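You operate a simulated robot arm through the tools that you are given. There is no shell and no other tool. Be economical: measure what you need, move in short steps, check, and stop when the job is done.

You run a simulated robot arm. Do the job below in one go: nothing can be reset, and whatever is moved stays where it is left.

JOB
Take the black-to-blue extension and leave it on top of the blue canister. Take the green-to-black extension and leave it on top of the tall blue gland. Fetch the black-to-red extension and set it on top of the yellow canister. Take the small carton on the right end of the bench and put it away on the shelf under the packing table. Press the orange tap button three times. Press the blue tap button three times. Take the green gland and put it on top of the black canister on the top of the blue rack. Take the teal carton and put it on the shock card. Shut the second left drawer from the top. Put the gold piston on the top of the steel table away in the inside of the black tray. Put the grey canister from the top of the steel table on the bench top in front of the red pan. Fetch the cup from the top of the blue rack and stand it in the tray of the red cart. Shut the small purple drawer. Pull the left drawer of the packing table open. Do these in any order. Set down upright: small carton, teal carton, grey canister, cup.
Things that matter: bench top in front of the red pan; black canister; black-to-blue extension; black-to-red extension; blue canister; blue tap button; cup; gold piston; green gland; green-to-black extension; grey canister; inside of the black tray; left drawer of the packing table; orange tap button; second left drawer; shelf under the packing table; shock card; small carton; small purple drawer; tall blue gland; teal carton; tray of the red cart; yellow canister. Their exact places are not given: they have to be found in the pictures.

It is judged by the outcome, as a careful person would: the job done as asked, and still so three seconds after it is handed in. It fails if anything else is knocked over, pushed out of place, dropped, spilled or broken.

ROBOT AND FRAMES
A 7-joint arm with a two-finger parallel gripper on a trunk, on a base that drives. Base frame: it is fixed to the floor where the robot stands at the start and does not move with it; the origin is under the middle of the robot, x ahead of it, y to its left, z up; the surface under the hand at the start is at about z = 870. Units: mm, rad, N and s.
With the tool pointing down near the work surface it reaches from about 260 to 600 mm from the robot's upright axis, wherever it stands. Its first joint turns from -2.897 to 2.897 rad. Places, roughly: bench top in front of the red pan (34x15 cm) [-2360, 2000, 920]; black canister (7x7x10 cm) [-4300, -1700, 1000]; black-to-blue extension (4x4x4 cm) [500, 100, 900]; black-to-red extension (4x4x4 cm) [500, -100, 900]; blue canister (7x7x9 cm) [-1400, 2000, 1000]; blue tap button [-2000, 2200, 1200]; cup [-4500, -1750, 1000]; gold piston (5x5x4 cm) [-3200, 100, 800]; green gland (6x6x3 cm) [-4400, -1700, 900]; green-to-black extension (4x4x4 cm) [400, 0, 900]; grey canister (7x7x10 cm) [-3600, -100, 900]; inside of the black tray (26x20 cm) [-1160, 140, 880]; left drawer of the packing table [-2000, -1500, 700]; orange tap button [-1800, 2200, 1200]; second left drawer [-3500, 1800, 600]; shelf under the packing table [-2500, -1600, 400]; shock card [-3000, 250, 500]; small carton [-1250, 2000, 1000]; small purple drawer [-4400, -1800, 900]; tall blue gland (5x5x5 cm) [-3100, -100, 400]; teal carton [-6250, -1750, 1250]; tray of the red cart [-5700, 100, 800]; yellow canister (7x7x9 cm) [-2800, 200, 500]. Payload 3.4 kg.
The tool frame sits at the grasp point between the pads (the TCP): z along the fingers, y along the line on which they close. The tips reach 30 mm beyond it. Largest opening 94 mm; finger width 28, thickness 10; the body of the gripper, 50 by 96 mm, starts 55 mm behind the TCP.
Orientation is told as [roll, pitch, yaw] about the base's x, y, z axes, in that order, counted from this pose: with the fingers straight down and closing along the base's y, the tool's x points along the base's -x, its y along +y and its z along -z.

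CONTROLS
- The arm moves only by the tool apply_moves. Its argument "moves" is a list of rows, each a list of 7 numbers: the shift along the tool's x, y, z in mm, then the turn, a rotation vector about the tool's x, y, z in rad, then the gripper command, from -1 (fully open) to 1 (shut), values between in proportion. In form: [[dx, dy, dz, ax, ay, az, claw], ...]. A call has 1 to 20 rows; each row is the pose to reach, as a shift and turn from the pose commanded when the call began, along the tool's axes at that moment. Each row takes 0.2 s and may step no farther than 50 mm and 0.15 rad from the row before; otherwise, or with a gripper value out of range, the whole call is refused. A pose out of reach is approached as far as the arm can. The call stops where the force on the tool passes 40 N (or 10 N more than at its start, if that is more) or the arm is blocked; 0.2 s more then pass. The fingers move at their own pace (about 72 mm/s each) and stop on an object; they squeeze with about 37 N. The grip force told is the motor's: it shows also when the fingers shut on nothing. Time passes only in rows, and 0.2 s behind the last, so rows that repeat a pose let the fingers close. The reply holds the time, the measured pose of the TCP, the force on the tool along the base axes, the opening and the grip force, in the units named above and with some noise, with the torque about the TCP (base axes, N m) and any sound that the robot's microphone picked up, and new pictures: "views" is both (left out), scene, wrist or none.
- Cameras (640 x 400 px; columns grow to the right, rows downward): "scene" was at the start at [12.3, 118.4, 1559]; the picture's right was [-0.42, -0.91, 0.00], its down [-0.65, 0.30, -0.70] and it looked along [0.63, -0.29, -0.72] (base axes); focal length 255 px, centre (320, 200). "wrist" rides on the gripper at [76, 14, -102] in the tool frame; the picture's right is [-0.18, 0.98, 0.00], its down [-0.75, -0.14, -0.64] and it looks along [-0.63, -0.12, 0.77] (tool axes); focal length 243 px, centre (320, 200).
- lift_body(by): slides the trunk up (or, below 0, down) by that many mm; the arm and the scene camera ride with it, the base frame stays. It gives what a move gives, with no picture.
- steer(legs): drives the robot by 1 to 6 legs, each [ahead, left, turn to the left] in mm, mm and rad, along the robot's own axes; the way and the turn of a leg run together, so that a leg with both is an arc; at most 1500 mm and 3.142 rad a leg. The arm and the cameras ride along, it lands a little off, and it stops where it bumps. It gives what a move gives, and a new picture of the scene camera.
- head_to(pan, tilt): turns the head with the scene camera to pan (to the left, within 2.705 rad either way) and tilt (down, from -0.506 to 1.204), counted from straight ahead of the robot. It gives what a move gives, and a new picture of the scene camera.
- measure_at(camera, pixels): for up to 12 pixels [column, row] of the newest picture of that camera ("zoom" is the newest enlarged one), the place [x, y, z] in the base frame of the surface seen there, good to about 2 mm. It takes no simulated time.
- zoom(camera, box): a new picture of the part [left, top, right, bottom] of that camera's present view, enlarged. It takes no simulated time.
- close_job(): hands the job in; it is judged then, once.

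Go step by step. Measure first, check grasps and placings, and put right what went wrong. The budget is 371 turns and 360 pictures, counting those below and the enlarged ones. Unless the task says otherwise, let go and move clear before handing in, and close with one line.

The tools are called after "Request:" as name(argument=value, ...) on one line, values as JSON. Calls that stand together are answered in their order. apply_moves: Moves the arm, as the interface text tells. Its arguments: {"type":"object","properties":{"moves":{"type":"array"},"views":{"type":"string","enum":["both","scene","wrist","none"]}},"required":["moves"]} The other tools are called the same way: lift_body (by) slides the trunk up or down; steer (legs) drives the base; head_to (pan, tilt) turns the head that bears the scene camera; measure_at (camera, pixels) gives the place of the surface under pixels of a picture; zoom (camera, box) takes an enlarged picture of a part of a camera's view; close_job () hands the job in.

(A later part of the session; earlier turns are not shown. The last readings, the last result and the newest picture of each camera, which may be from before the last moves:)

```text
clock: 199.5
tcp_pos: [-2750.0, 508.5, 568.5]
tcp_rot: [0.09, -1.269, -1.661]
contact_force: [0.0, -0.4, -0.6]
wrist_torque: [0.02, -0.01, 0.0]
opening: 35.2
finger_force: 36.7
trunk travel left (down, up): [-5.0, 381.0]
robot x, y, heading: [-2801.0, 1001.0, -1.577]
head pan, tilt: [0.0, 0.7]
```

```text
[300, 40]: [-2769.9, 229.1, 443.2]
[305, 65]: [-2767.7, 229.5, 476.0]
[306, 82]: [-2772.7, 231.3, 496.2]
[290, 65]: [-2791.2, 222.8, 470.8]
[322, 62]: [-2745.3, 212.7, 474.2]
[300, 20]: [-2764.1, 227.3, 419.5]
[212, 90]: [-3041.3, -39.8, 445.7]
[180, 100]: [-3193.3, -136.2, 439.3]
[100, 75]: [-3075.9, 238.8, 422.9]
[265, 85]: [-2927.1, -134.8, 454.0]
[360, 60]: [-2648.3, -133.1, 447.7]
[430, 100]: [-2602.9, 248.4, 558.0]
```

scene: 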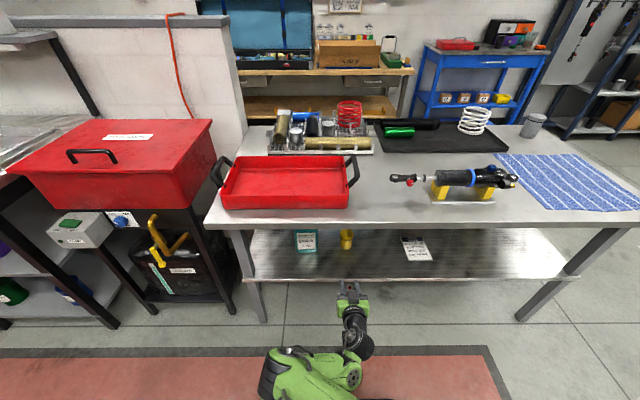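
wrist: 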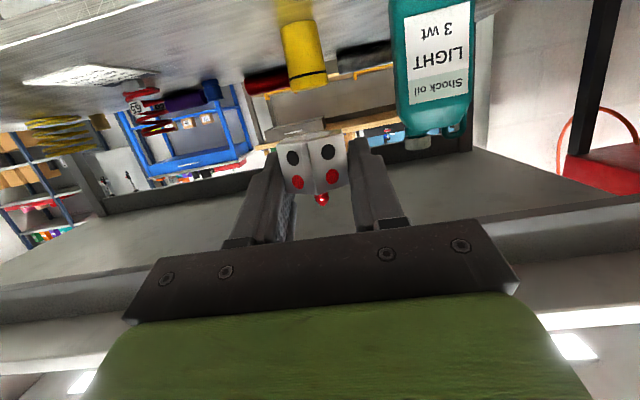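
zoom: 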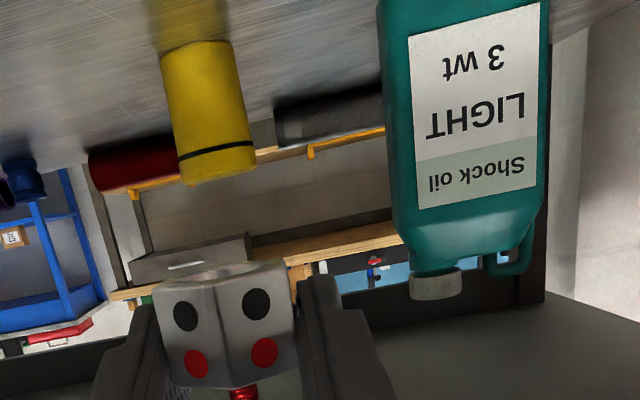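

Yellow canister centre ≈(-2768,196), top ≈509. Check my arm's own position relative to the table before driving in.

Request:
measure_at(camera="scene", pixels=[[290, 355], [345, 360], [355, 320], [350, 290], [330, 385], [263, 310], [232, 225], [262, 280], [540, 290], [400, 275]])

```text
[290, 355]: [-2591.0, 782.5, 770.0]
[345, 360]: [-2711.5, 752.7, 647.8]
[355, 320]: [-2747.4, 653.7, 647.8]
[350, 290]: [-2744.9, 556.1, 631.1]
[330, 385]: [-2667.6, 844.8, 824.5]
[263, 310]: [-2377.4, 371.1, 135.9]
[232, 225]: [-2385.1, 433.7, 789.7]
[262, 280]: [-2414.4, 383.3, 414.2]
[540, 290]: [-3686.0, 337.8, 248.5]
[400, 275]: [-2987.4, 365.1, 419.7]
```

Enough clearance. Drive 270 mm ahead, hand going under the table top.

Request:
steer(legs=[[270, 0, 0]])

Request:
apply_moves(moves=[[0, -9, 0, 0, 0, 0, 1], [0, -18, 0, 0, 0, 0, 1]], views="wrist")

Request:
zoom(camera="wrist", box=[220, 0, 460, 160])

```text
clock: 201.4
tcp_pos: [-2753.6, 239.8, 568.9]
tcp_rot: [0.084, -1.265, -1.66]
contact_force: [0.5, 0.0, -0.5]
wrist_torque: [0.03, 0.0, -0.02]
opening: 35.3
finger_force: 37.3
trunk travel left (down, up): [-5.0, 381.0]
robot x, y, heading: [-2802.1, 734.1, -1.572]
head pan, tilt: [0.0, 0.7]
```

scene: 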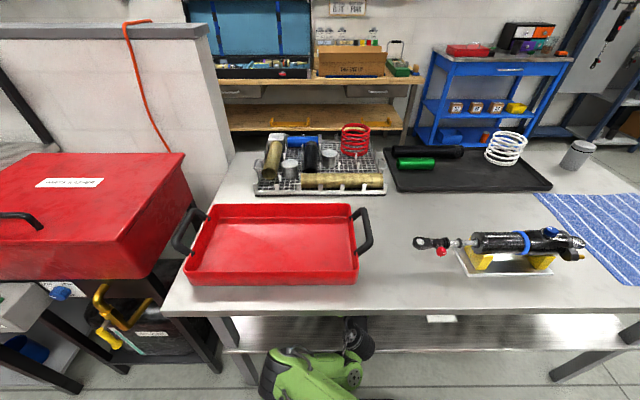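

```text
clock: 202.0
tcp_pos: [-2771.8, 239.4, 566.7]
tcp_rot: [0.082, -1.266, -1.659]
contact_force: [-0.2, 0.1, -0.2]
wrist_torque: [-0.04, 0.02, 0.04]
opening: 35.0
finger_force: 37.3
trunk travel left (down, up): [-5.0, 381.0]
robot x, y, heading: [-2799.7, 731.7, -1.573]
head pan, tilt: [0.0, 0.7]
```

wrist: 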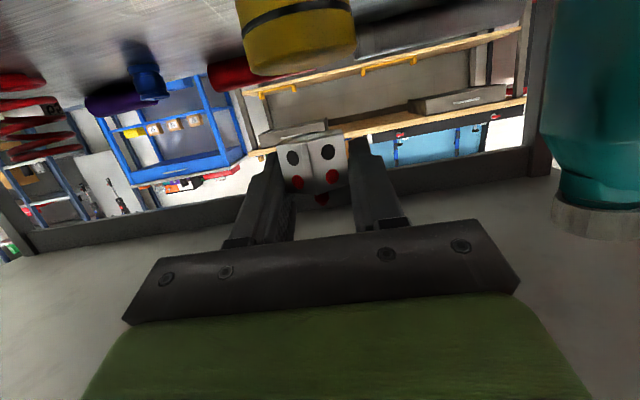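

```text
2.50 times, centred on (340, 80) of wrist
```

zoom: 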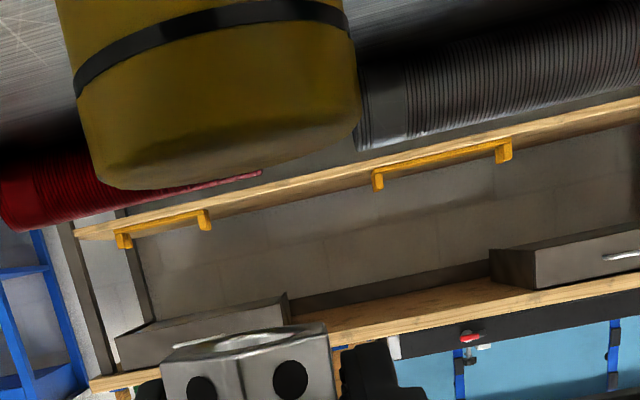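

Request:
measure_at(camera="zoom", pixels=[[220, 100], [222, 140], [90, 110], [354, 95], [225, 165], [140, 170], [300, 150], [220, 178]])

```text
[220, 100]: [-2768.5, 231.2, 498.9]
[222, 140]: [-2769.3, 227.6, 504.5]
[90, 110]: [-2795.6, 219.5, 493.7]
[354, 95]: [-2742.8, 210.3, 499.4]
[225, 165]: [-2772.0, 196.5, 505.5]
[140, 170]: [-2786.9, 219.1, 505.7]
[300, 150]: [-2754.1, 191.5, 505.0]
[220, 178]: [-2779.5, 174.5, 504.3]
```

Top at z≈505, centre (-2770,196). Move over it and lower until it touches.

Request:
apply_moves(moves=[[-2, 0, 24, 0, 0, 0, 1], [-4, 0, 46, 0, 0, 0, 1], [8, 0, 49.7, 0, 0, 0, 1], [15, 0, 51.8, 0, 0, 0, 1], [18.2, 0, 52.7, 0, 0, 0, 1], [20, 0, 53.3, 0, 0, 0, 1]], views="wrist")

Request:
zoom(camera="wrist", box=[200, 0, 440, 240])

```text
clock: 203.6
tcp_pos: [-2725.2, 213.0, 528.0]
tcp_rot: [-0.031, -1.258, -1.451]
contact_force: [-0.7, -4.5, 17.9]
wrist_torque: [-0.55, 0.43, 0.16]
opening: 35.8
finger_force: 36.9
trunk travel left (down, up): [-5.0, 381.0]
robot x, y, heading: [-2799.7, 731.6, -1.56]
head pan, tilt: [0.0, 0.7]
stopped in row 6: the arm was blocked; the commanded pose is now the measured one
```

wrist: 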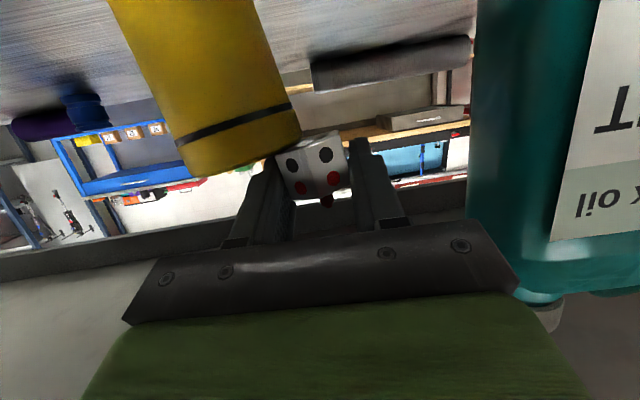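

```text
1.67 times, centred on (320, 120) of wrist
```

zoom: 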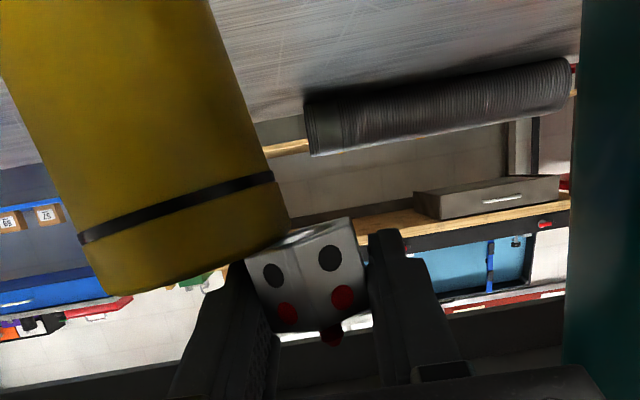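

The arm was blocked (probably the elbow at the table edge), and the hand swung sideways. I lift and back off.

Request:
apply_moves(moves=[[-8, 3, -2, 0, 0, 0, 1], [-20, 5, -6, 0, 0, 0, 1], [-30, 5, -20, 0, 0, 0, 1], [-20, 5, -55, 0, 0, 0, 1], [-15, 5, -85, 0, 0, 0, 1]], views="both")

```text
clock: 205.0
tcp_pos: [-2747.3, 264.4, 583.4]
tcp_rot: [0.155, -1.287, -1.695]
contact_force: [0.5, -0.1, -0.3]
wrist_torque: [-0.01, -0.01, -0.01]
opening: 35.8
finger_force: 36.5
trunk travel left (down, up): [-5.0, 381.0]
robot x, y, heading: [-2803.3, 728.7, -1.568]
head pan, tilt: [0.0, 0.7]
stopped in row 5: the arm was blocked; the commanded pose is now the measured one
```

scene: 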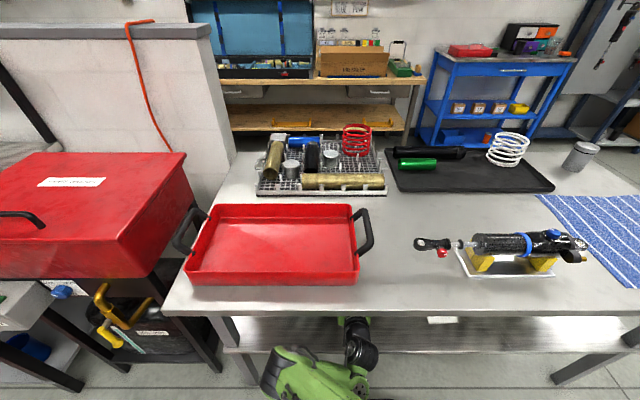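
wrist: 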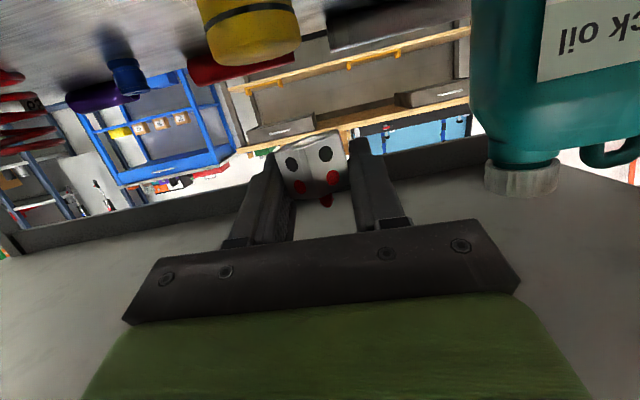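

Request:
measure_at(camera="scene", pixels=[[275, 358], [300, 355], [335, 370], [358, 345], [355, 322], [240, 352], [230, 380], [300, 320], [360, 370]])

Request:
zoom(camera="scene", box=[200, 280, 420, 400])

```text
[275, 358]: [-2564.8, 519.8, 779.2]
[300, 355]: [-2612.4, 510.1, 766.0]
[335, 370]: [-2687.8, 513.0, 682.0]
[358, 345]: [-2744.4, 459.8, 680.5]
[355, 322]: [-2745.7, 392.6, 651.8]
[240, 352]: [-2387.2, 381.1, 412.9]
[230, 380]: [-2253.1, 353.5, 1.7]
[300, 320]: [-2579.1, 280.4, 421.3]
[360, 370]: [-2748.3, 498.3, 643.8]
```

```text
2.91 times, centred on (310, 340) of scene
```

zoom: 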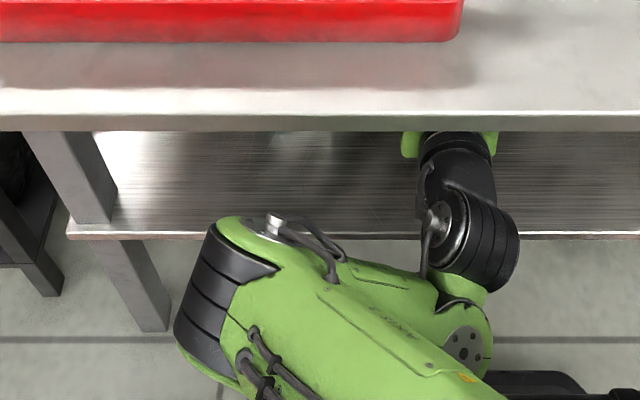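

The elbow is at (-2590,515,775), right at the table edge (y 433). I back the base 90 mm and reach with a straighter arm instead.

Request:
steer(legs=[[-90, 0, 0]])

Request:
apply_moves(moves=[[-10, -10, 30, 0, 0, 0, 1], [-18, -20, 62, 0, 0, 0, 1], [-25, -22, 95, 0, 0, 0, 1], [-25, -22, 95, 0, 0, 0, 1]], views="both")

```text
clock: 206.1
tcp_pos: [-2747.2, 355.7, 583.0]
tcp_rot: [0.15, -1.286, -1.689]
contact_force: [0.4, 0.1, -0.7]
wrist_torque: [-0.04, 0.0, -0.01]
opening: 35.7
finger_force: 36.8
trunk travel left (down, up): [-5.0, 381.0]
robot x, y, heading: [-2800.4, 818.3, -1.569]
head pan, tilt: [0.0, 0.7]
```

scene: 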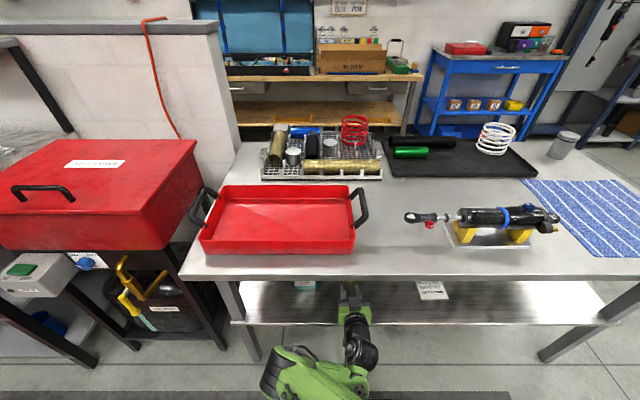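

```text
clock: 207.1
tcp_pos: [-2767.6, 255.8, 579.0]
tcp_rot: [0.153, -1.286, -1.695]
contact_force: [0.7, 0.1, -0.3]
wrist_torque: [0.04, -0.02, 0.01]
opening: 35.6
finger_force: 37.3
trunk travel left (down, up): [-5.0, 381.0]
robot x, y, heading: [-2805.5, 823.1, -1.567]
head pan, tilt: [0.0, 0.7]
```

scene: 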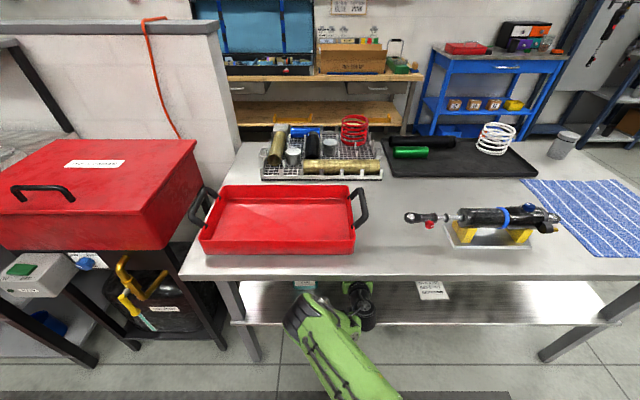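
wrist: 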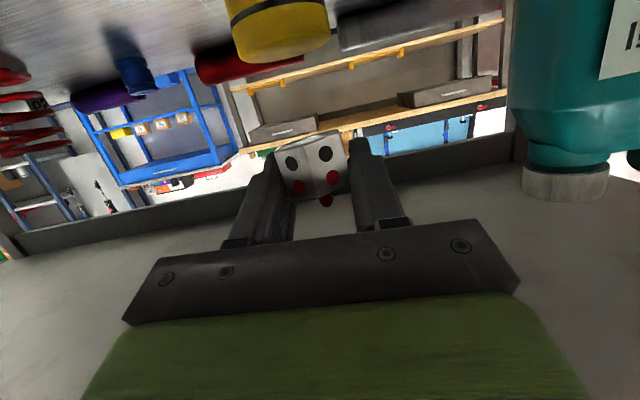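

Request:
measure_at(camera="scene", pixels=[[302, 300], [330, 315], [345, 325], [295, 315], [368, 315], [300, 297]])

Request:
zoom(camera="wrist", box=[200, 0, 440, 240])

```text
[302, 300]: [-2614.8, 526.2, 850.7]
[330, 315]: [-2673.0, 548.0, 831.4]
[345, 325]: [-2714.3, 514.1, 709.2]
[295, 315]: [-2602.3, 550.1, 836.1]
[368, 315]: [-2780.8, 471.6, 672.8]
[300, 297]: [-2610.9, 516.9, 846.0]
```

```text
1.67 times, centred on (320, 120) of wrist
```

zoom: 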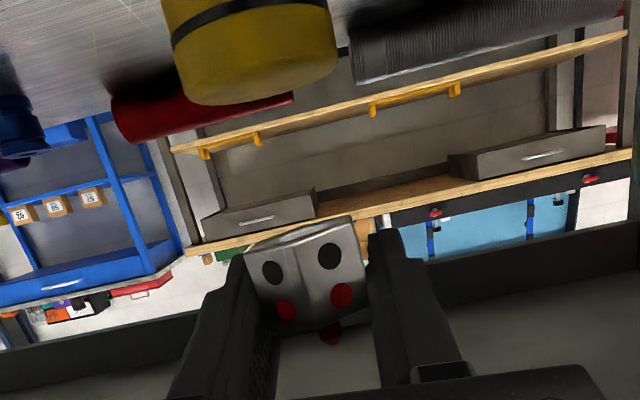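

Elbow still clear (y≥517). Advance 61 mm over the canister at this height.

Request:
apply_moves(moves=[[-2.5, -1.5, 20, 0, 0, 0, 1], [-5, -3, 40, 0, 0, 0, 1], [-7.6, -4.7, 61, 0, 0, 0, 1], [-7.6, -4.7, 61, 0, 0, 0, 1]], views="both")

Request:
zoom(camera="wrist", box=[200, 0, 440, 240])

```text
clock: 208.1
tcp_pos: [-2768.7, 195.3, 570.6]
tcp_rot: [0.15, -1.284, -1.689]
contact_force: [-0.4, 0.7, -0.2]
wrist_torque: [0.0, 0.02, 0.0]
opening: 35.8
finger_force: 37.1
trunk travel left (down, up): [-5.0, 381.0]
robot x, y, heading: [-2807.1, 817.8, -1.57]
head pan, tilt: [0.0, 0.7]
```

scene: 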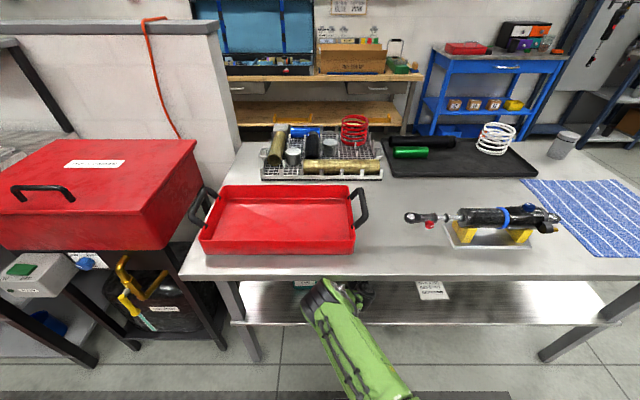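
wrist: 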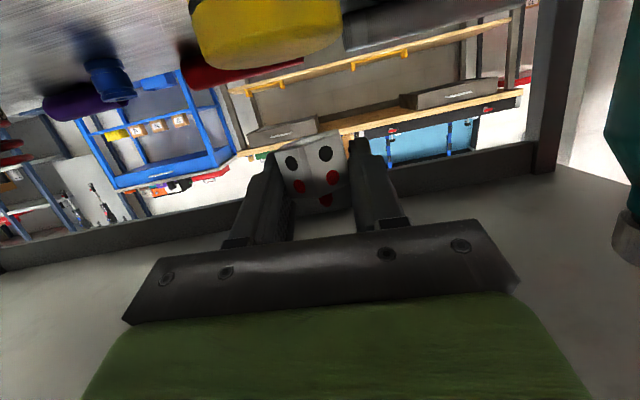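

```text
1.67 times, centred on (320, 120) of wrist
```

zoom: 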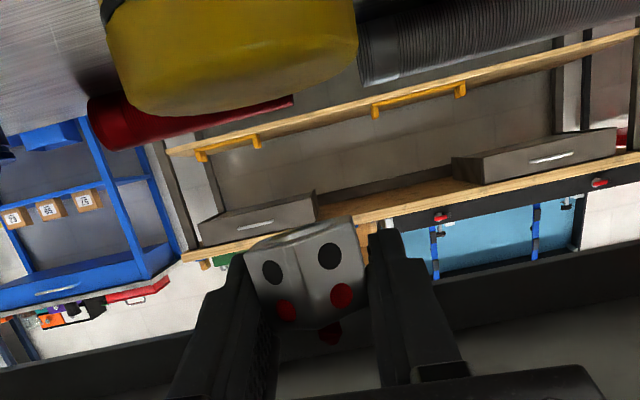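

Request:
measure_at(camera="zoom", pixels=[[235, 50], [115, 60], [355, 50], [235, 95], [150, 100], [330, 80], [240, 110], [190, 112]])

```text
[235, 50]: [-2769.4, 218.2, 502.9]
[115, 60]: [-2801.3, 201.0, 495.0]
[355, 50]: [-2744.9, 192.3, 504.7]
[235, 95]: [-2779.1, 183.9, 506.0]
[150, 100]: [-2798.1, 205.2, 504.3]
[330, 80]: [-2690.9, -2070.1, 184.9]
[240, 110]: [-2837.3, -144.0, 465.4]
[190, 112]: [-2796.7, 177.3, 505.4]
```

Request:
apply_moves(moves=[[15, -2.5, 4.5, 0, 0, 0, 1], [28, -3.2, 8.2, 0, 0, 0, 1], [34.4, -3.5, 10, 0, 0, 0, 1], [37, -3.6, 10.8, 0, 0, 0, 1], [39, -3.7, 11.4, 0, 0, 0, 1]], views="wrist")

Request:
zoom(camera="wrist", box=[200, 0, 440, 240])

```text
clock: 209.3
tcp_pos: [-2771.8, 196.2, 531.8]
tcp_rot: [0.151, -1.289, -1.69]
contact_force: [-1.5, 0.7, 8.4]
wrist_torque: [0.1, -0.11, 0.02]
opening: 35.6
finger_force: 37.0
trunk travel left (down, up): [-5.0, 381.0]
robot x, y, heading: [-2803.6, 817.1, -1.572]
head pan, tilt: [0.0, 0.7]
```

wrist: 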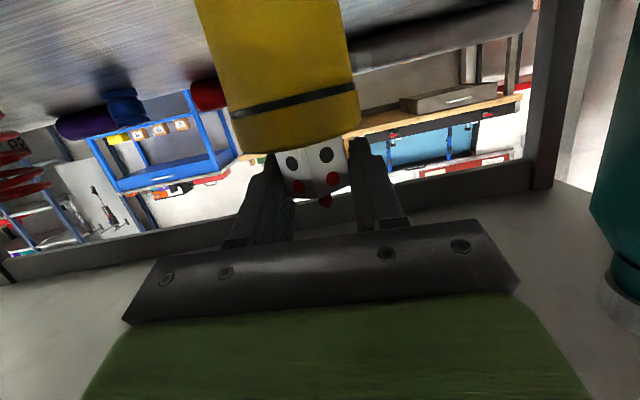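

```text
1.67 times, centred on (320, 120) of wrist
```

zoom: 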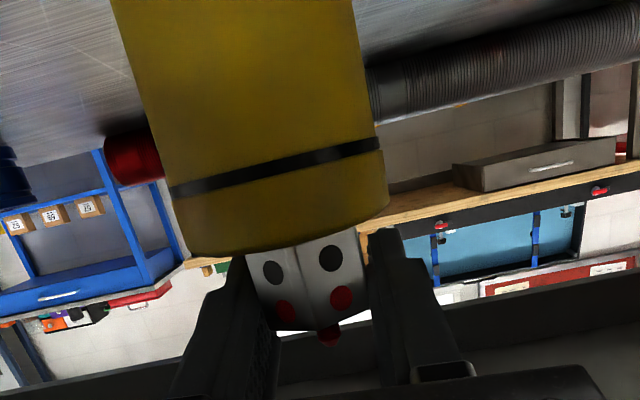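

Seated with 8 N, reasonably centred. Open and withdraw straight backwards.

Request:
apply_moves(moves=[[0, 0, 0, 0, 0, 0, 0.1], [0, 0, 0, 0, 0, 0, -0.1], [0, 0, 0, 0, 0, 0, -0.15], [0, 0, 0, 0, 0, 0, -0.15], [7, 0.6, -24, 0, 0, 0, -0.15], [17, 1.3, -58, 0, 0, 0, -0.15], [20, 1.8, -95, 0, 0, 0, -0.15], [20, 2.4, -130, 0, 0, 0, -0.15]], views="wrist")

Request:
zoom(camera="wrist", box=[180, 0, 420, 200])

```text
clock: 211.1
tcp_pos: [-2773.5, 327.9, 545.3]
tcp_rot: [0.151, -1.286, -1.687]
contact_force: [1.6, 0.5, 0.9]
wrist_torque: [0.02, -0.01, -0.01]
opening: 54.1
finger_force: 0.1
trunk travel left (down, up): [-5.0, 381.0]
robot x, y, heading: [-2803.6, 817.3, -1.567]
head pan, tilt: [0.0, 0.7]
```

wrist: 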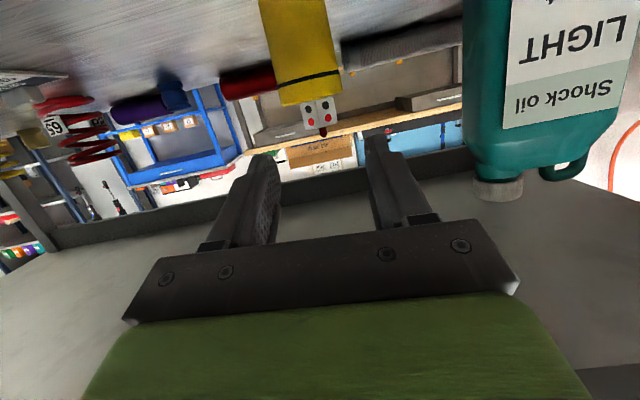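

```text
2.00 times, centred on (300, 100) of wrist
```

zoom: 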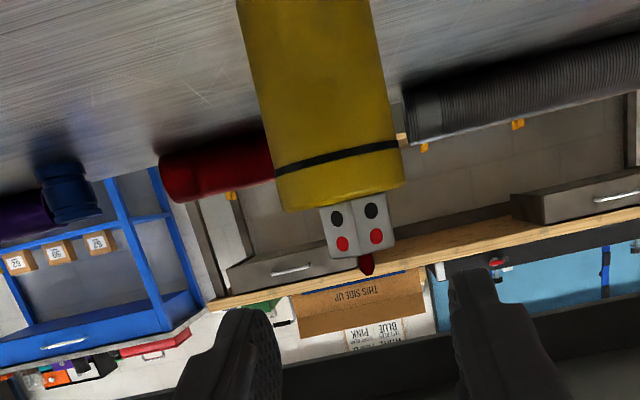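

The extension stands on the yellow canister. Measure the tall blue gland (zoom (65,190)) and its surroundings.

Request:
measure_at(camera="zoom", pixels=[[68, 190], [48, 190], [90, 190], [70, 212], [62, 168], [66, 150], [15, 215], [220, 170], [15, 370]])

Request:
zoom(camera="wrist", box=[0, 60, 240, 200])

```text
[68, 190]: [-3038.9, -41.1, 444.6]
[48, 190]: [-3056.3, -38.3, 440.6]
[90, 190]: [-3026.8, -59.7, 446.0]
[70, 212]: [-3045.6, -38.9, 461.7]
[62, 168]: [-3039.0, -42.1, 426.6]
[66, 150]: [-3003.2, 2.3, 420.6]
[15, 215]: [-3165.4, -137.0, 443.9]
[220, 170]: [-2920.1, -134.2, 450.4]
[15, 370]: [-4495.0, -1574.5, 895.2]
```

```text
2.67 times, centred on (120, 130) of wrist
```

zoom: 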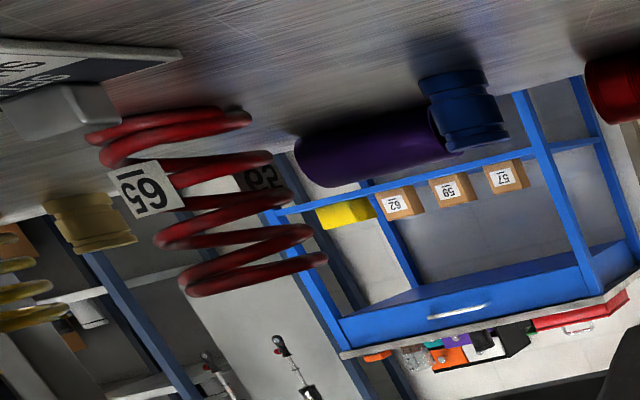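

Gland centre ≈(-3040,-62), to be reached from the north. Back out, raise the trunk, and return to the extension bench.

Request:
steer(legs=[[-220, 0, 0]])

Request:
lift_body(by=220)

Request:
apply_moves(moves=[[-30, 0, -20, 0, 0.12, 0, -0.15], [-60, 0, -40, 0, 0.25, 0, -0.15], [-95, 0, -55, 0, 0.38, 0, -0.15], [-130, 0, -70, 0, 0.5, 0, -0.15], [-165, 0, -80, 0, 0.62, 0, -0.15], [-200, 0, -85, 0, 0.74, 0, -0.15], [-235, 0, -85, 0, 0.87, 0, -0.15], [-265, 0, -80, 0, 1.0, 0, -0.15], [-290, 0, -75, 0, 1.13, 0, -0.15], [-300, 0, -70, 0, 1.25, 0, -0.15]], views="none")

Request:
steer(legs=[[0, 1150, 0], [0, 1150, 0], [0, 0, 1.571], [300, -1000, 0]])

```text
clock: 212.8
tcp_pos: [-2774.4, 547.6, 543.8]
tcp_rot: [0.152, -1.287, -1.688]
contact_force: [0.2, -0.2, -0.3]
wrist_torque: [0.01, -0.02, 0.01]
opening: 53.9
finger_force: 0.1
trunk travel left (down, up): [-5.0, 381.0]
robot x, y, heading: [-2803.4, 1039.0, -1.567]
head pan, tilt: [0.0, 0.7]
```

scene: 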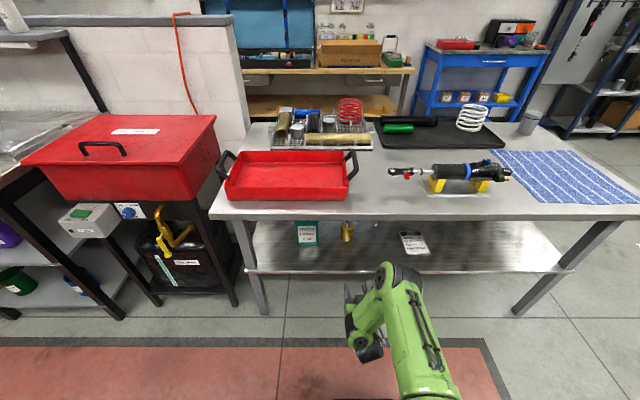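

```text
clock: 215.1
tcp_pos: [-2774.2, 546.8, 764.8]
tcp_rot: [0.151, -1.281, -1.689]
contact_force: [0.2, 0.2, 0.3]
wrist_torque: [0.01, 0.0, 0.03]
opening: 54.1
finger_force: 0.1
trunk travel left (down, up): [-225.0, 161.0]
robot x, y, heading: [-2803.0, 1036.3, -1.566]
head pan, tilt: [0.0, 0.7]
```

```text
clock: 217.3
tcp_pos: [-2786.5, 528.9, 1071.6]
tcp_rot: [0.042, -0.037, -1.546]
contact_force: [0.1, 0.2, -0.3]
wrist_torque: [0.01, -0.01, -0.01]
opening: 54.0
finger_force: 0.0
trunk travel left (down, up): [-225.0, 161.0]
robot x, y, heading: [-2803.7, 1039.0, -1.571]
head pan, tilt: [0.0, 0.7]
```

```text
clock: 237.5
tcp_pos: [328.0, 58.1, 1072.7]
tcp_rot: [0.042, -0.037, 0.032]
contact_force: [-0.7, 0.0, -0.1]
wrist_torque: [-0.01, -0.02, -0.02]
opening: 54.2
finger_force: 0.1
trunk travel left (down, up): [-225.0, 161.0]
robot x, y, heading: [-180.4, 37.8, 0.007]
head pan, tilt: [0.0, 0.7]
```

scene: 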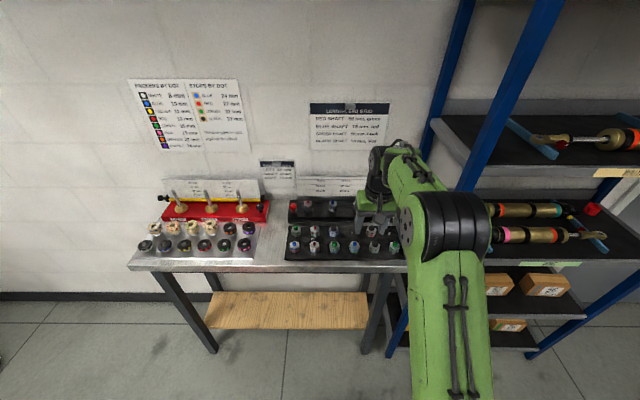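

Robot is back; now above the green-to-black extension (404,8) for orientation, levelling the hand.

Request:
apply_moves(moves=[[-22, -16, 22, 0.02, 0.02, 0.02, -0.15], [-48, -33, 46, 0.042, 0.037, 0.032, -0.15], [-73, -48, 70, 0.042, 0.037, 0.032, -0.15], [-73, -48, 70, 0.042, 0.037, 0.032, -0.15]], views="wrist")

Request:
zoom(camera="wrist", box=[220, 30, 420, 170])

```text
clock: 238.5
tcp_pos: [404.0, 16.2, 1004.0]
tcp_rot: [0.001, -0.001, 0.0]
contact_force: [-0.6, 0.1, -0.2]
wrist_torque: [-0.03, -0.01, -0.02]
opening: 54.1
finger_force: 0.0
trunk travel left (down, up): [-225.0, 161.0]
robot x, y, heading: [-179.6, 38.5, 0.008]
head pan, tilt: [0.0, 0.7]
```

wrist: 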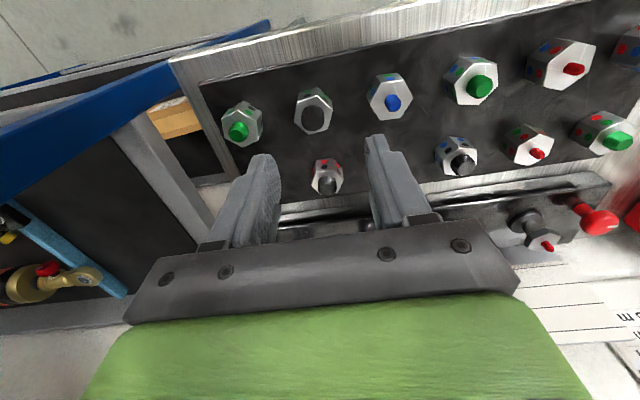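

```text
2.86 times, centred on (320, 100) of wrist
```

zoom: 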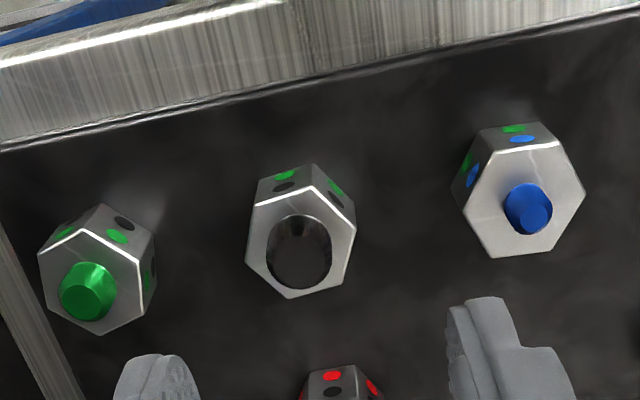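

Request:
measure_at(camera="zoom", pixels=[[311, 191], [351, 230], [338, 275], [292, 294], [251, 263], [258, 208]])

```text
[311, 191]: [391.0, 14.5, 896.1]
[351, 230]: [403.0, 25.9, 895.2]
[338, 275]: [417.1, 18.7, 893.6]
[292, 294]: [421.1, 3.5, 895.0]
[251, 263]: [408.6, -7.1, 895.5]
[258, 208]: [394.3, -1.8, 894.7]
```

Centre (405.9,9.0), flats at 70.4°. Yaw -0.342, then tilt 1.25 in the air above it.

Request:
apply_moves(moves=[[-1, -3, 0, 0, 0, 0.12, -0.15], [-1.9, -7.2, 0, 0, 0, 0.24, -0.15], [-1.9, -7.2, 0, 0, 0, 0.342, -0.15]], views="none")

Request:
apply_moves(moves=[[0, 0, 0, 0, -0.14, 0, -0.15], [0, 0, 0, 0, -0.28, 0, -0.15], [0, 0, 0, 0, -0.42, 0, -0.15], [0, 0, 0, 0, -0.56, 0, -0.15], [0, 0, 0, 0, -0.7, 0, -0.15], [0, 0, 0, 0, -0.84, 0, -0.15], [0, 0, 0, 0, -0.98, 0, -0.15], [0, 0, 15, 0, -1.12, 0, -0.15], [0, 0, 35, 0, -1.25, 0, -0.15], [0, 0, 35, 0, -1.25, 0, -0.15]], views="both")

Request:
zoom(camera="wrist", box=[200, 0, 440, 160])

```text
clock: 239.3
tcp_pos: [406.4, 8.0, 1003.1]
tcp_rot: [0.001, -0.001, -0.347]
contact_force: [0.4, 0.6, -0.4]
wrist_torque: [-0.03, -0.02, 0.05]
opening: 54.0
finger_force: 0.1
trunk travel left (down, up): [-225.0, 161.0]
robot x, y, heading: [-179.8, 40.1, 0.011]
head pan, tilt: [0.0, 0.7]
```

```text
clock: 241.5
tcp_pos: [405.8, 8.7, 968.4]
tcp_rot: [0.004, -1.252, -0.347]
contact_force: [-0.2, 0.7, 0.3]
wrist_torque: [0.01, -0.03, 0.04]
opening: 53.9
finger_force: 0.0
trunk travel left (down, up): [-225.0, 161.0]
robot x, y, heading: [-183.7, 39.6, 0.009]
head pan, tilt: [0.0, 0.7]
```

scene: 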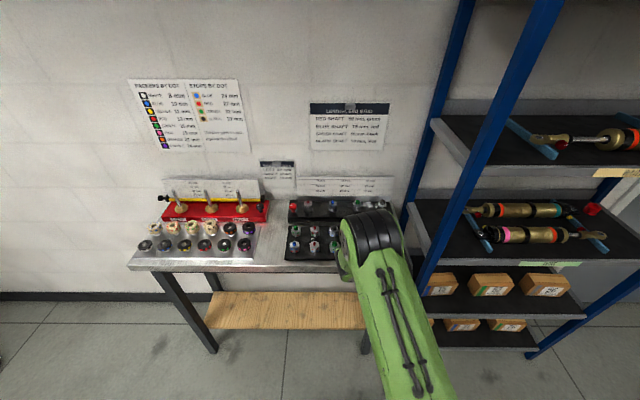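
wrist: 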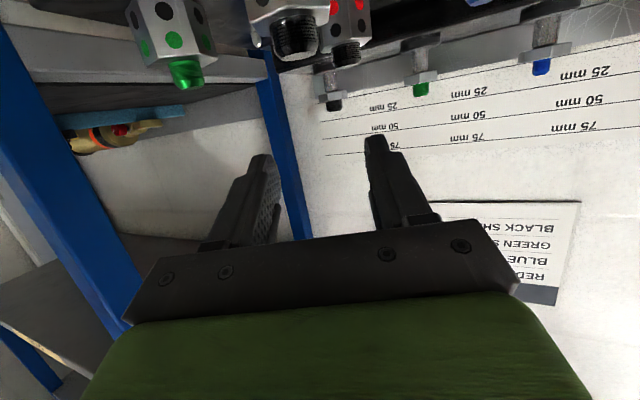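

```text
2.50 times, centred on (320, 80) of wrist
```

zoom: 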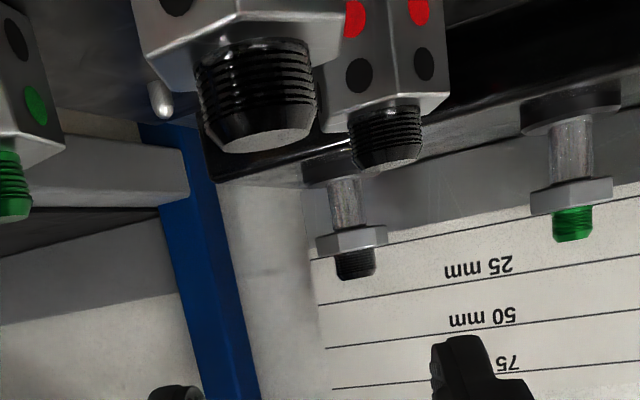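

Request:
apply_moves(moves=[[28, 0, 9.3, 0, 0, 0, -0.15], [50, 0, 16.6, 0, 0, 0, -0.15], [62, 0, 20.6, 0, 0, 0, -0.15], [68.3, 0, 22.7, 0, 0, 0, -0.15], [68.3, 0, 22.7, 0, 0, 0, -0.15]], views="wrist")

Request:
zoom(camera="wrist", box=[200, 80, 440, 240])

```text
clock: 242.7
tcp_pos: [406.6, 8.2, 896.2]
tcp_rot: [0.003, -1.25, -0.347]
contact_force: [-0.2, -0.4, -0.6]
wrist_torque: [-0.02, -0.02, 0.0]
opening: 54.3
finger_force: 0.0
trunk travel left (down, up): [-225.0, 161.0]
robot x, y, heading: [-180.7, 35.2, 0.005]
head pan, tilt: [0.0, 0.7]
```

wrist: 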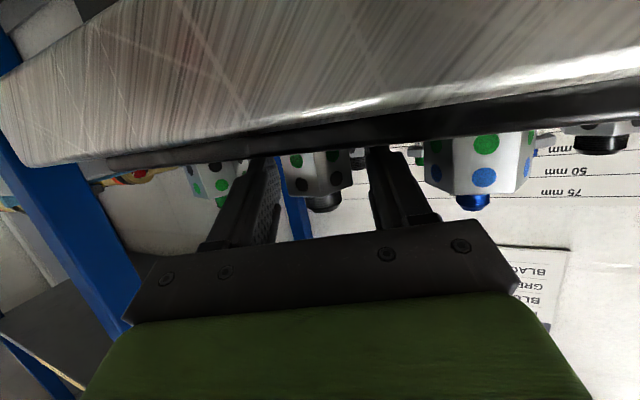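

```text
2.50 times, centred on (320, 160) of wrist
```

zoom: 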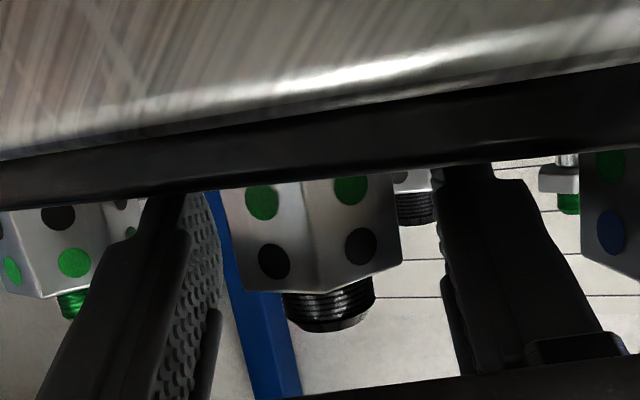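

Nicely straddled. Close.

Request:
apply_moves(moves=[[0, 0, 0, 0, 0, 0, 0.2], [0, 0, 0, 0, 0, 0, 0.5], [0, 0, 0, 0, 0, 0, 1], [0, 0, 0, 0, 0, 0, 1], [-12, 0, -4, 0, 0, 0, 1], [-35, 0, -11.6, 0, 0, 0, 1], [-75, 0, -25, 0, 0, 0, 1], [-115, 0, -55, 0, 0, 0, 1], [-125, 0, -90, 0, 0, 0, 1]], views="wrist")

Request:
zoom(camera="wrist", box=[240, 110, 400, 240])

```text
clock: 244.7
tcp_pos: [362.3, 23.2, 1043.1]
tcp_rot: [0.004, -1.251, -0.348]
contact_force: [0.2, -0.3, -0.4]
wrist_torque: [-0.02, -0.02, -0.02]
opening: 35.5
finger_force: 36.8
trunk travel left (down, up): [-225.0, 161.0]
robot x, y, heading: [-175.5, 37.8, 0.003]
head pan, tilt: [0.0, 0.7]
```

wrist: 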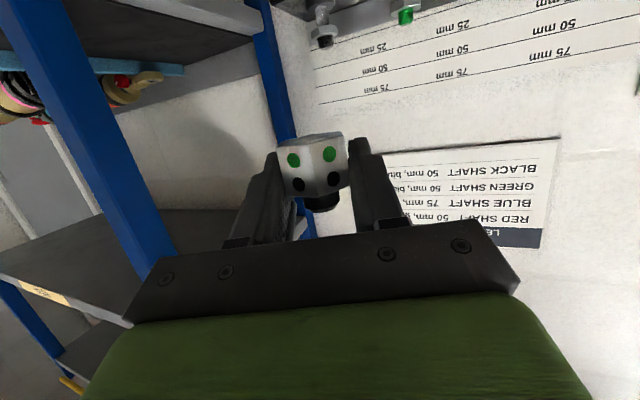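

```text
3.08 times, centred on (320, 175) of wrist
```

zoom: 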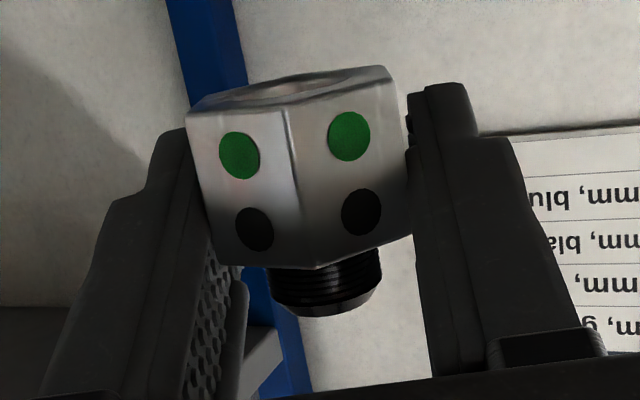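

Held firmly. Drive round the end of the partition to the north aisle.

Request:
steer(legs=[[-230, 0, 0], [0, 0, 1.571], [-720, 0, 0], [0, 0, 1.571]])

Request:
head_to(pan=0.0, tilt=0.5)

```text
clock: 246.7
tcp_pos: [133.3, 19.8, 1041.5]
tcp_rot: [0.006, -1.25, -0.35]
contact_force: [-0.1, 0.0, -1.2]
wrist_torque: [0.0, 0.04, -0.03]
opening: 35.4
finger_force: 37.3
trunk travel left (down, up): [-225.0, 161.0]
robot x, y, heading: [-414.4, 35.2, 0.008]
head pan, tilt: [0.0, 0.7]
stopped in leg 1: the robot was blocked; the commanded pose is now the measured one
```

scene: 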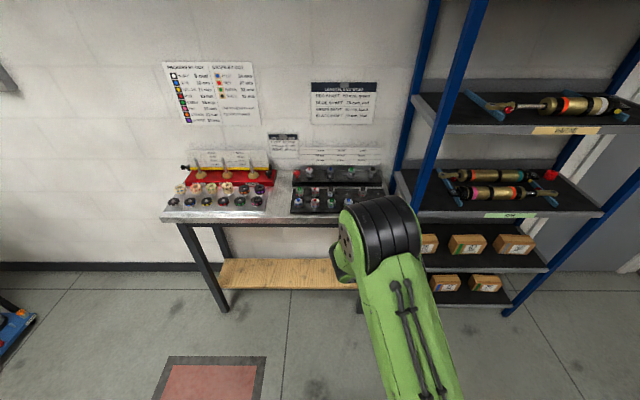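

```text
clock: 247.4
tcp_pos: [132.4, 19.8, 1040.9]
tcp_rot: [0.006, -1.25, -0.35]
contact_force: [-0.6, -0.2, 0.3]
wrist_torque: [0.02, 0.01, -0.04]
opening: 35.2
finger_force: 37.1
trunk travel left (down, up): [-225.0, 161.0]
robot x, y, heading: [-410.8, 37.2, 0.004]
head pan, tilt: [0.0, 0.499]
```

scene: 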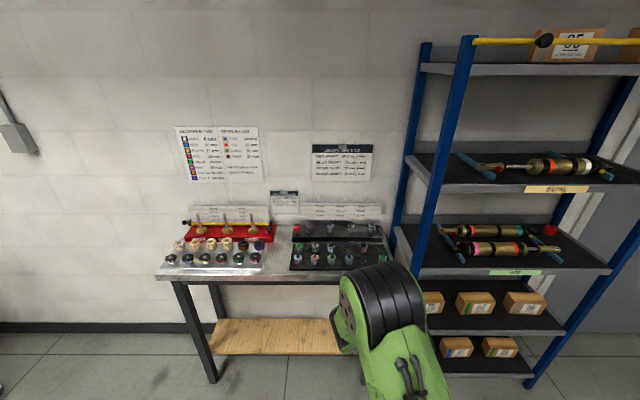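

The base touched a drum behind at x≈-665. Move ahead 80 mm and look at the drums.

Request:
steer(legs=[[90, 0, 0]])

Request:
head_to(pan=2.7, tilt=0.8)

Request:
measure_at(camera="scene", pixels=[[320, 200], [200, 300], [100, 200]])

Request:
head_to(pan=-2.4, tilt=0.6)

```text
clock: 248.5
tcp_pos: [225.8, 19.6, 1041.3]
tcp_rot: [0.003, -1.25, -0.351]
contact_force: [-0.2, 0.2, -2.3]
wrist_torque: [-0.04, -0.04, 0.03]
opening: 35.3
finger_force: 37.1
trunk travel left (down, up): [-225.0, 161.0]
robot x, y, heading: [-318.7, 37.1, 0.003]
head pan, tilt: [0.0, 0.499]
```

scene: 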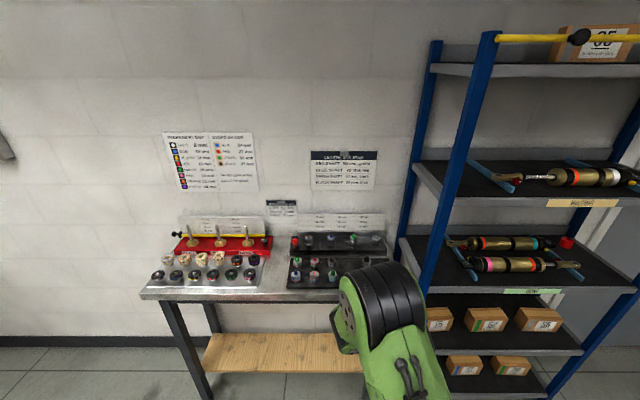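

```text
clock: 250.9
tcp_pos: [223.2, 20.4, 1042.1]
tcp_rot: [0.005, -1.251, -0.353]
contact_force: [0.0, 0.6, -0.3]
wrist_torque: [0.0, 0.03, 0.01]
opening: 35.1
finger_force: 37.0
trunk travel left (down, up): [-225.0, 161.0]
robot x, y, heading: [-320.6, 42.4, 0.0]
head pan, tilt: [2.7, 0.799]
```

scene: 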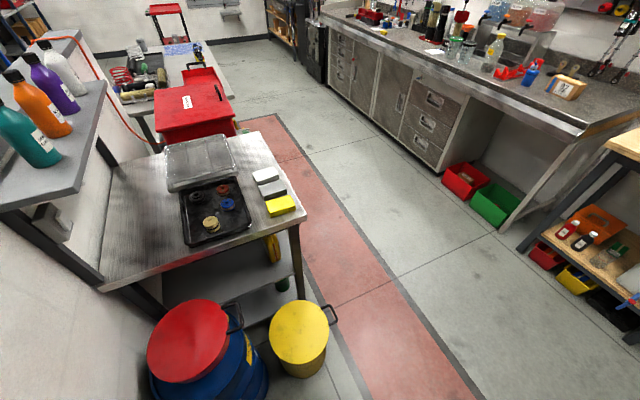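

```text
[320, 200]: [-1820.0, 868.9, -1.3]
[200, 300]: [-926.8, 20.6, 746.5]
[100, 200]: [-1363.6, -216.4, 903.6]
```

```text
clock: 254.9
tcp_pos: [224.2, 20.2, 1041.1]
tcp_rot: [0.006, -1.25, -0.353]
contact_force: [-0.7, 0.8, -1.0]
wrist_torque: [0.01, -0.01, -0.02]
opening: 35.3
finger_force: 37.4
trunk travel left (down, up): [-225.0, 161.0]
robot x, y, heading: [-321.0, 34.2, 0.002]
head pan, tilt: [-2.4, 0.6]
```

scene: 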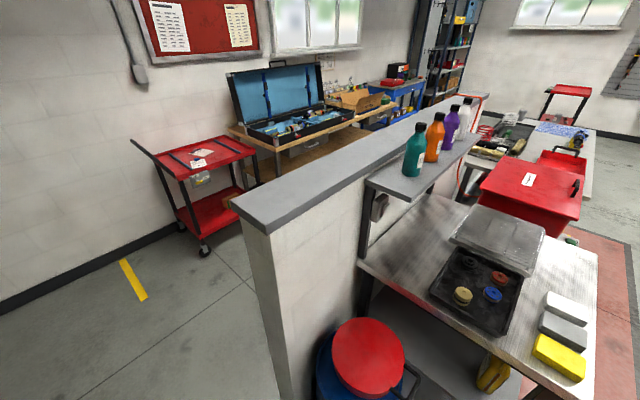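

Drums are fine. Measure the wall end, the red cart and the aisle width.

Request:
measure_at(camera="scene", pixels=[[240, 208], [272, 230], [360, 180], [200, 250], [255, 152], [265, 130], [150, 300], [182, 230], [300, 125], [255, 270], [375, 115], [235, 205]])

```text
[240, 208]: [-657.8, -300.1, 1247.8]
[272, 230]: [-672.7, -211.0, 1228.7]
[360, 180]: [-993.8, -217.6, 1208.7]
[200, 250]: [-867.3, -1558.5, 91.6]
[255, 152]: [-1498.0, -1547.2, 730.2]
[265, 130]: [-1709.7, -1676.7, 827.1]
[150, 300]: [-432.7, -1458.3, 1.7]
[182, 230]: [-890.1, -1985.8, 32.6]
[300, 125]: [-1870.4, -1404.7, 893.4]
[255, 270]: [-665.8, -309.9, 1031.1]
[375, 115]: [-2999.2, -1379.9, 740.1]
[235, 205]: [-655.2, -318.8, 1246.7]
```

Aisle runs y -320…-1380. Turn right, go north, turn right again, and drive down the aisle.

Request:
steer(legs=[[0, 0, -1.573], [890, 0, 0], [0, 0, -1.571], [1350, 0, 0], [1350, 0, 0]])

Request:
head_to(pan=-1.0, tilt=0.7)

```text
clock: 279.9
tcp_pos: [-3560.8, -793.9, 1040.7]
tcp_rot: [0.004, -1.251, 2.774]
contact_force: [0.6, -0.1, -1.6]
wrist_torque: [0.01, 0.01, -0.03]
opening: 35.4
finger_force: 36.8
trunk travel left (down, up): [-225.0, 161.0]
robot x, y, heading: [-3020.6, -820.8, 3.13]
head pan, tilt: [-2.4, 0.6]
```

scene: 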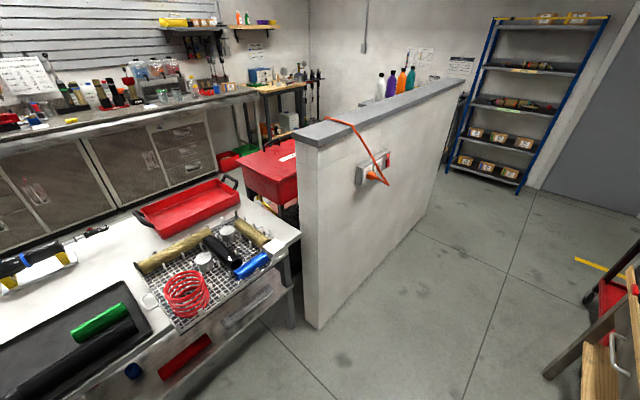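

```text
clock: 281.4
tcp_pos: [-3561.2, -792.7, 1041.8]
tcp_rot: [0.005, -1.25, 2.776]
contact_force: [0.3, 0.4, -0.2]
wrist_torque: [-0.02, 0.02, -0.01]
opening: 35.2
finger_force: 37.4
trunk travel left (down, up): [-225.0, 161.0]
robot x, y, heading: [-3018.5, -818.0, 3.132]
head pan, tilt: [-1.0, 0.7]
```

scene: 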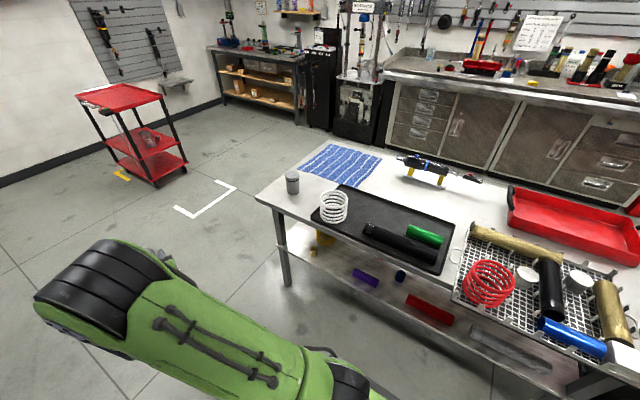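

The blue gland is visible at (400,276) on the lower shelf. Measure it and the table edge.

Request:
zoom(camera="scene", box=[320, 220, 480, 340])

Request:
measure_at(camera="zoom", pixels=[[322, 215], [322, 225], [308, 218], [338, 218], [322, 235], [160, 215], [200, 240], [400, 320], [300, 170], [380, 205], [330, 300], [400, 140]])

Request:
measure_at(camera="scene", pixels=[[256, 195], [292, 175], [292, 188], [300, 225], [350, 240], [288, 252], [300, 210]])

```text
3.33 times, centred on (400, 280) of scene
```

zoom: 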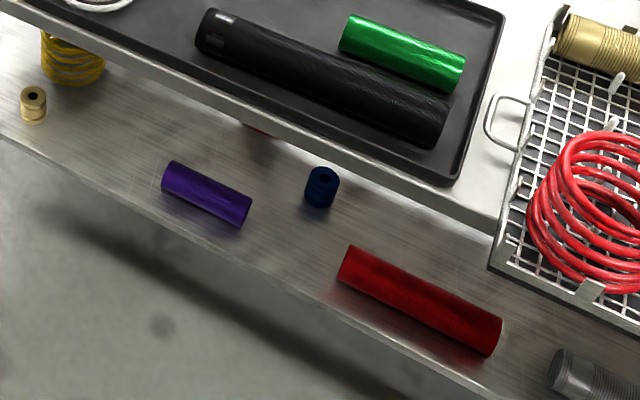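

```text
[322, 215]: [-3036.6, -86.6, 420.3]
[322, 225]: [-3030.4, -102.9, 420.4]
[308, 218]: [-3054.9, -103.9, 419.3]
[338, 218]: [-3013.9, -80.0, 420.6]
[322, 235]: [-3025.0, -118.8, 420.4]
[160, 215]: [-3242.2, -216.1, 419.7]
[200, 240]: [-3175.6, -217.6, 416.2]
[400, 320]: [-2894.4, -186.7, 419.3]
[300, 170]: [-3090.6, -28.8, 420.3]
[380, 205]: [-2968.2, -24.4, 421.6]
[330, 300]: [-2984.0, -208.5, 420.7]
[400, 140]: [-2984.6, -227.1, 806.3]
```

```text
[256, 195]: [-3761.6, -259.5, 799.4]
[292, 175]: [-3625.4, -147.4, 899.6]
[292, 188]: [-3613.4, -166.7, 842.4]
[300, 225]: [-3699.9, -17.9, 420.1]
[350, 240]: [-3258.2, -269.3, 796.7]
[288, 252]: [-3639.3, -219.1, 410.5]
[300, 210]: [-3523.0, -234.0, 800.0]
```

Request:
measure_at(camera="zoom", pixels=[[322, 174], [322, 170], [311, 178], [334, 178], [322, 184], [320, 195], [319, 205], [308, 190], [337, 190]])

```text
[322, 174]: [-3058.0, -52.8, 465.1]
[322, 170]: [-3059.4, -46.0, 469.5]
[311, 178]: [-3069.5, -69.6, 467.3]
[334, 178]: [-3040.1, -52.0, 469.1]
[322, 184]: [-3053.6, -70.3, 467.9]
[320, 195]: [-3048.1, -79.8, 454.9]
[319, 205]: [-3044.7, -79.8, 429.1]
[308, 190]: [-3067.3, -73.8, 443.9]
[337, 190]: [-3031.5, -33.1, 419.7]
```

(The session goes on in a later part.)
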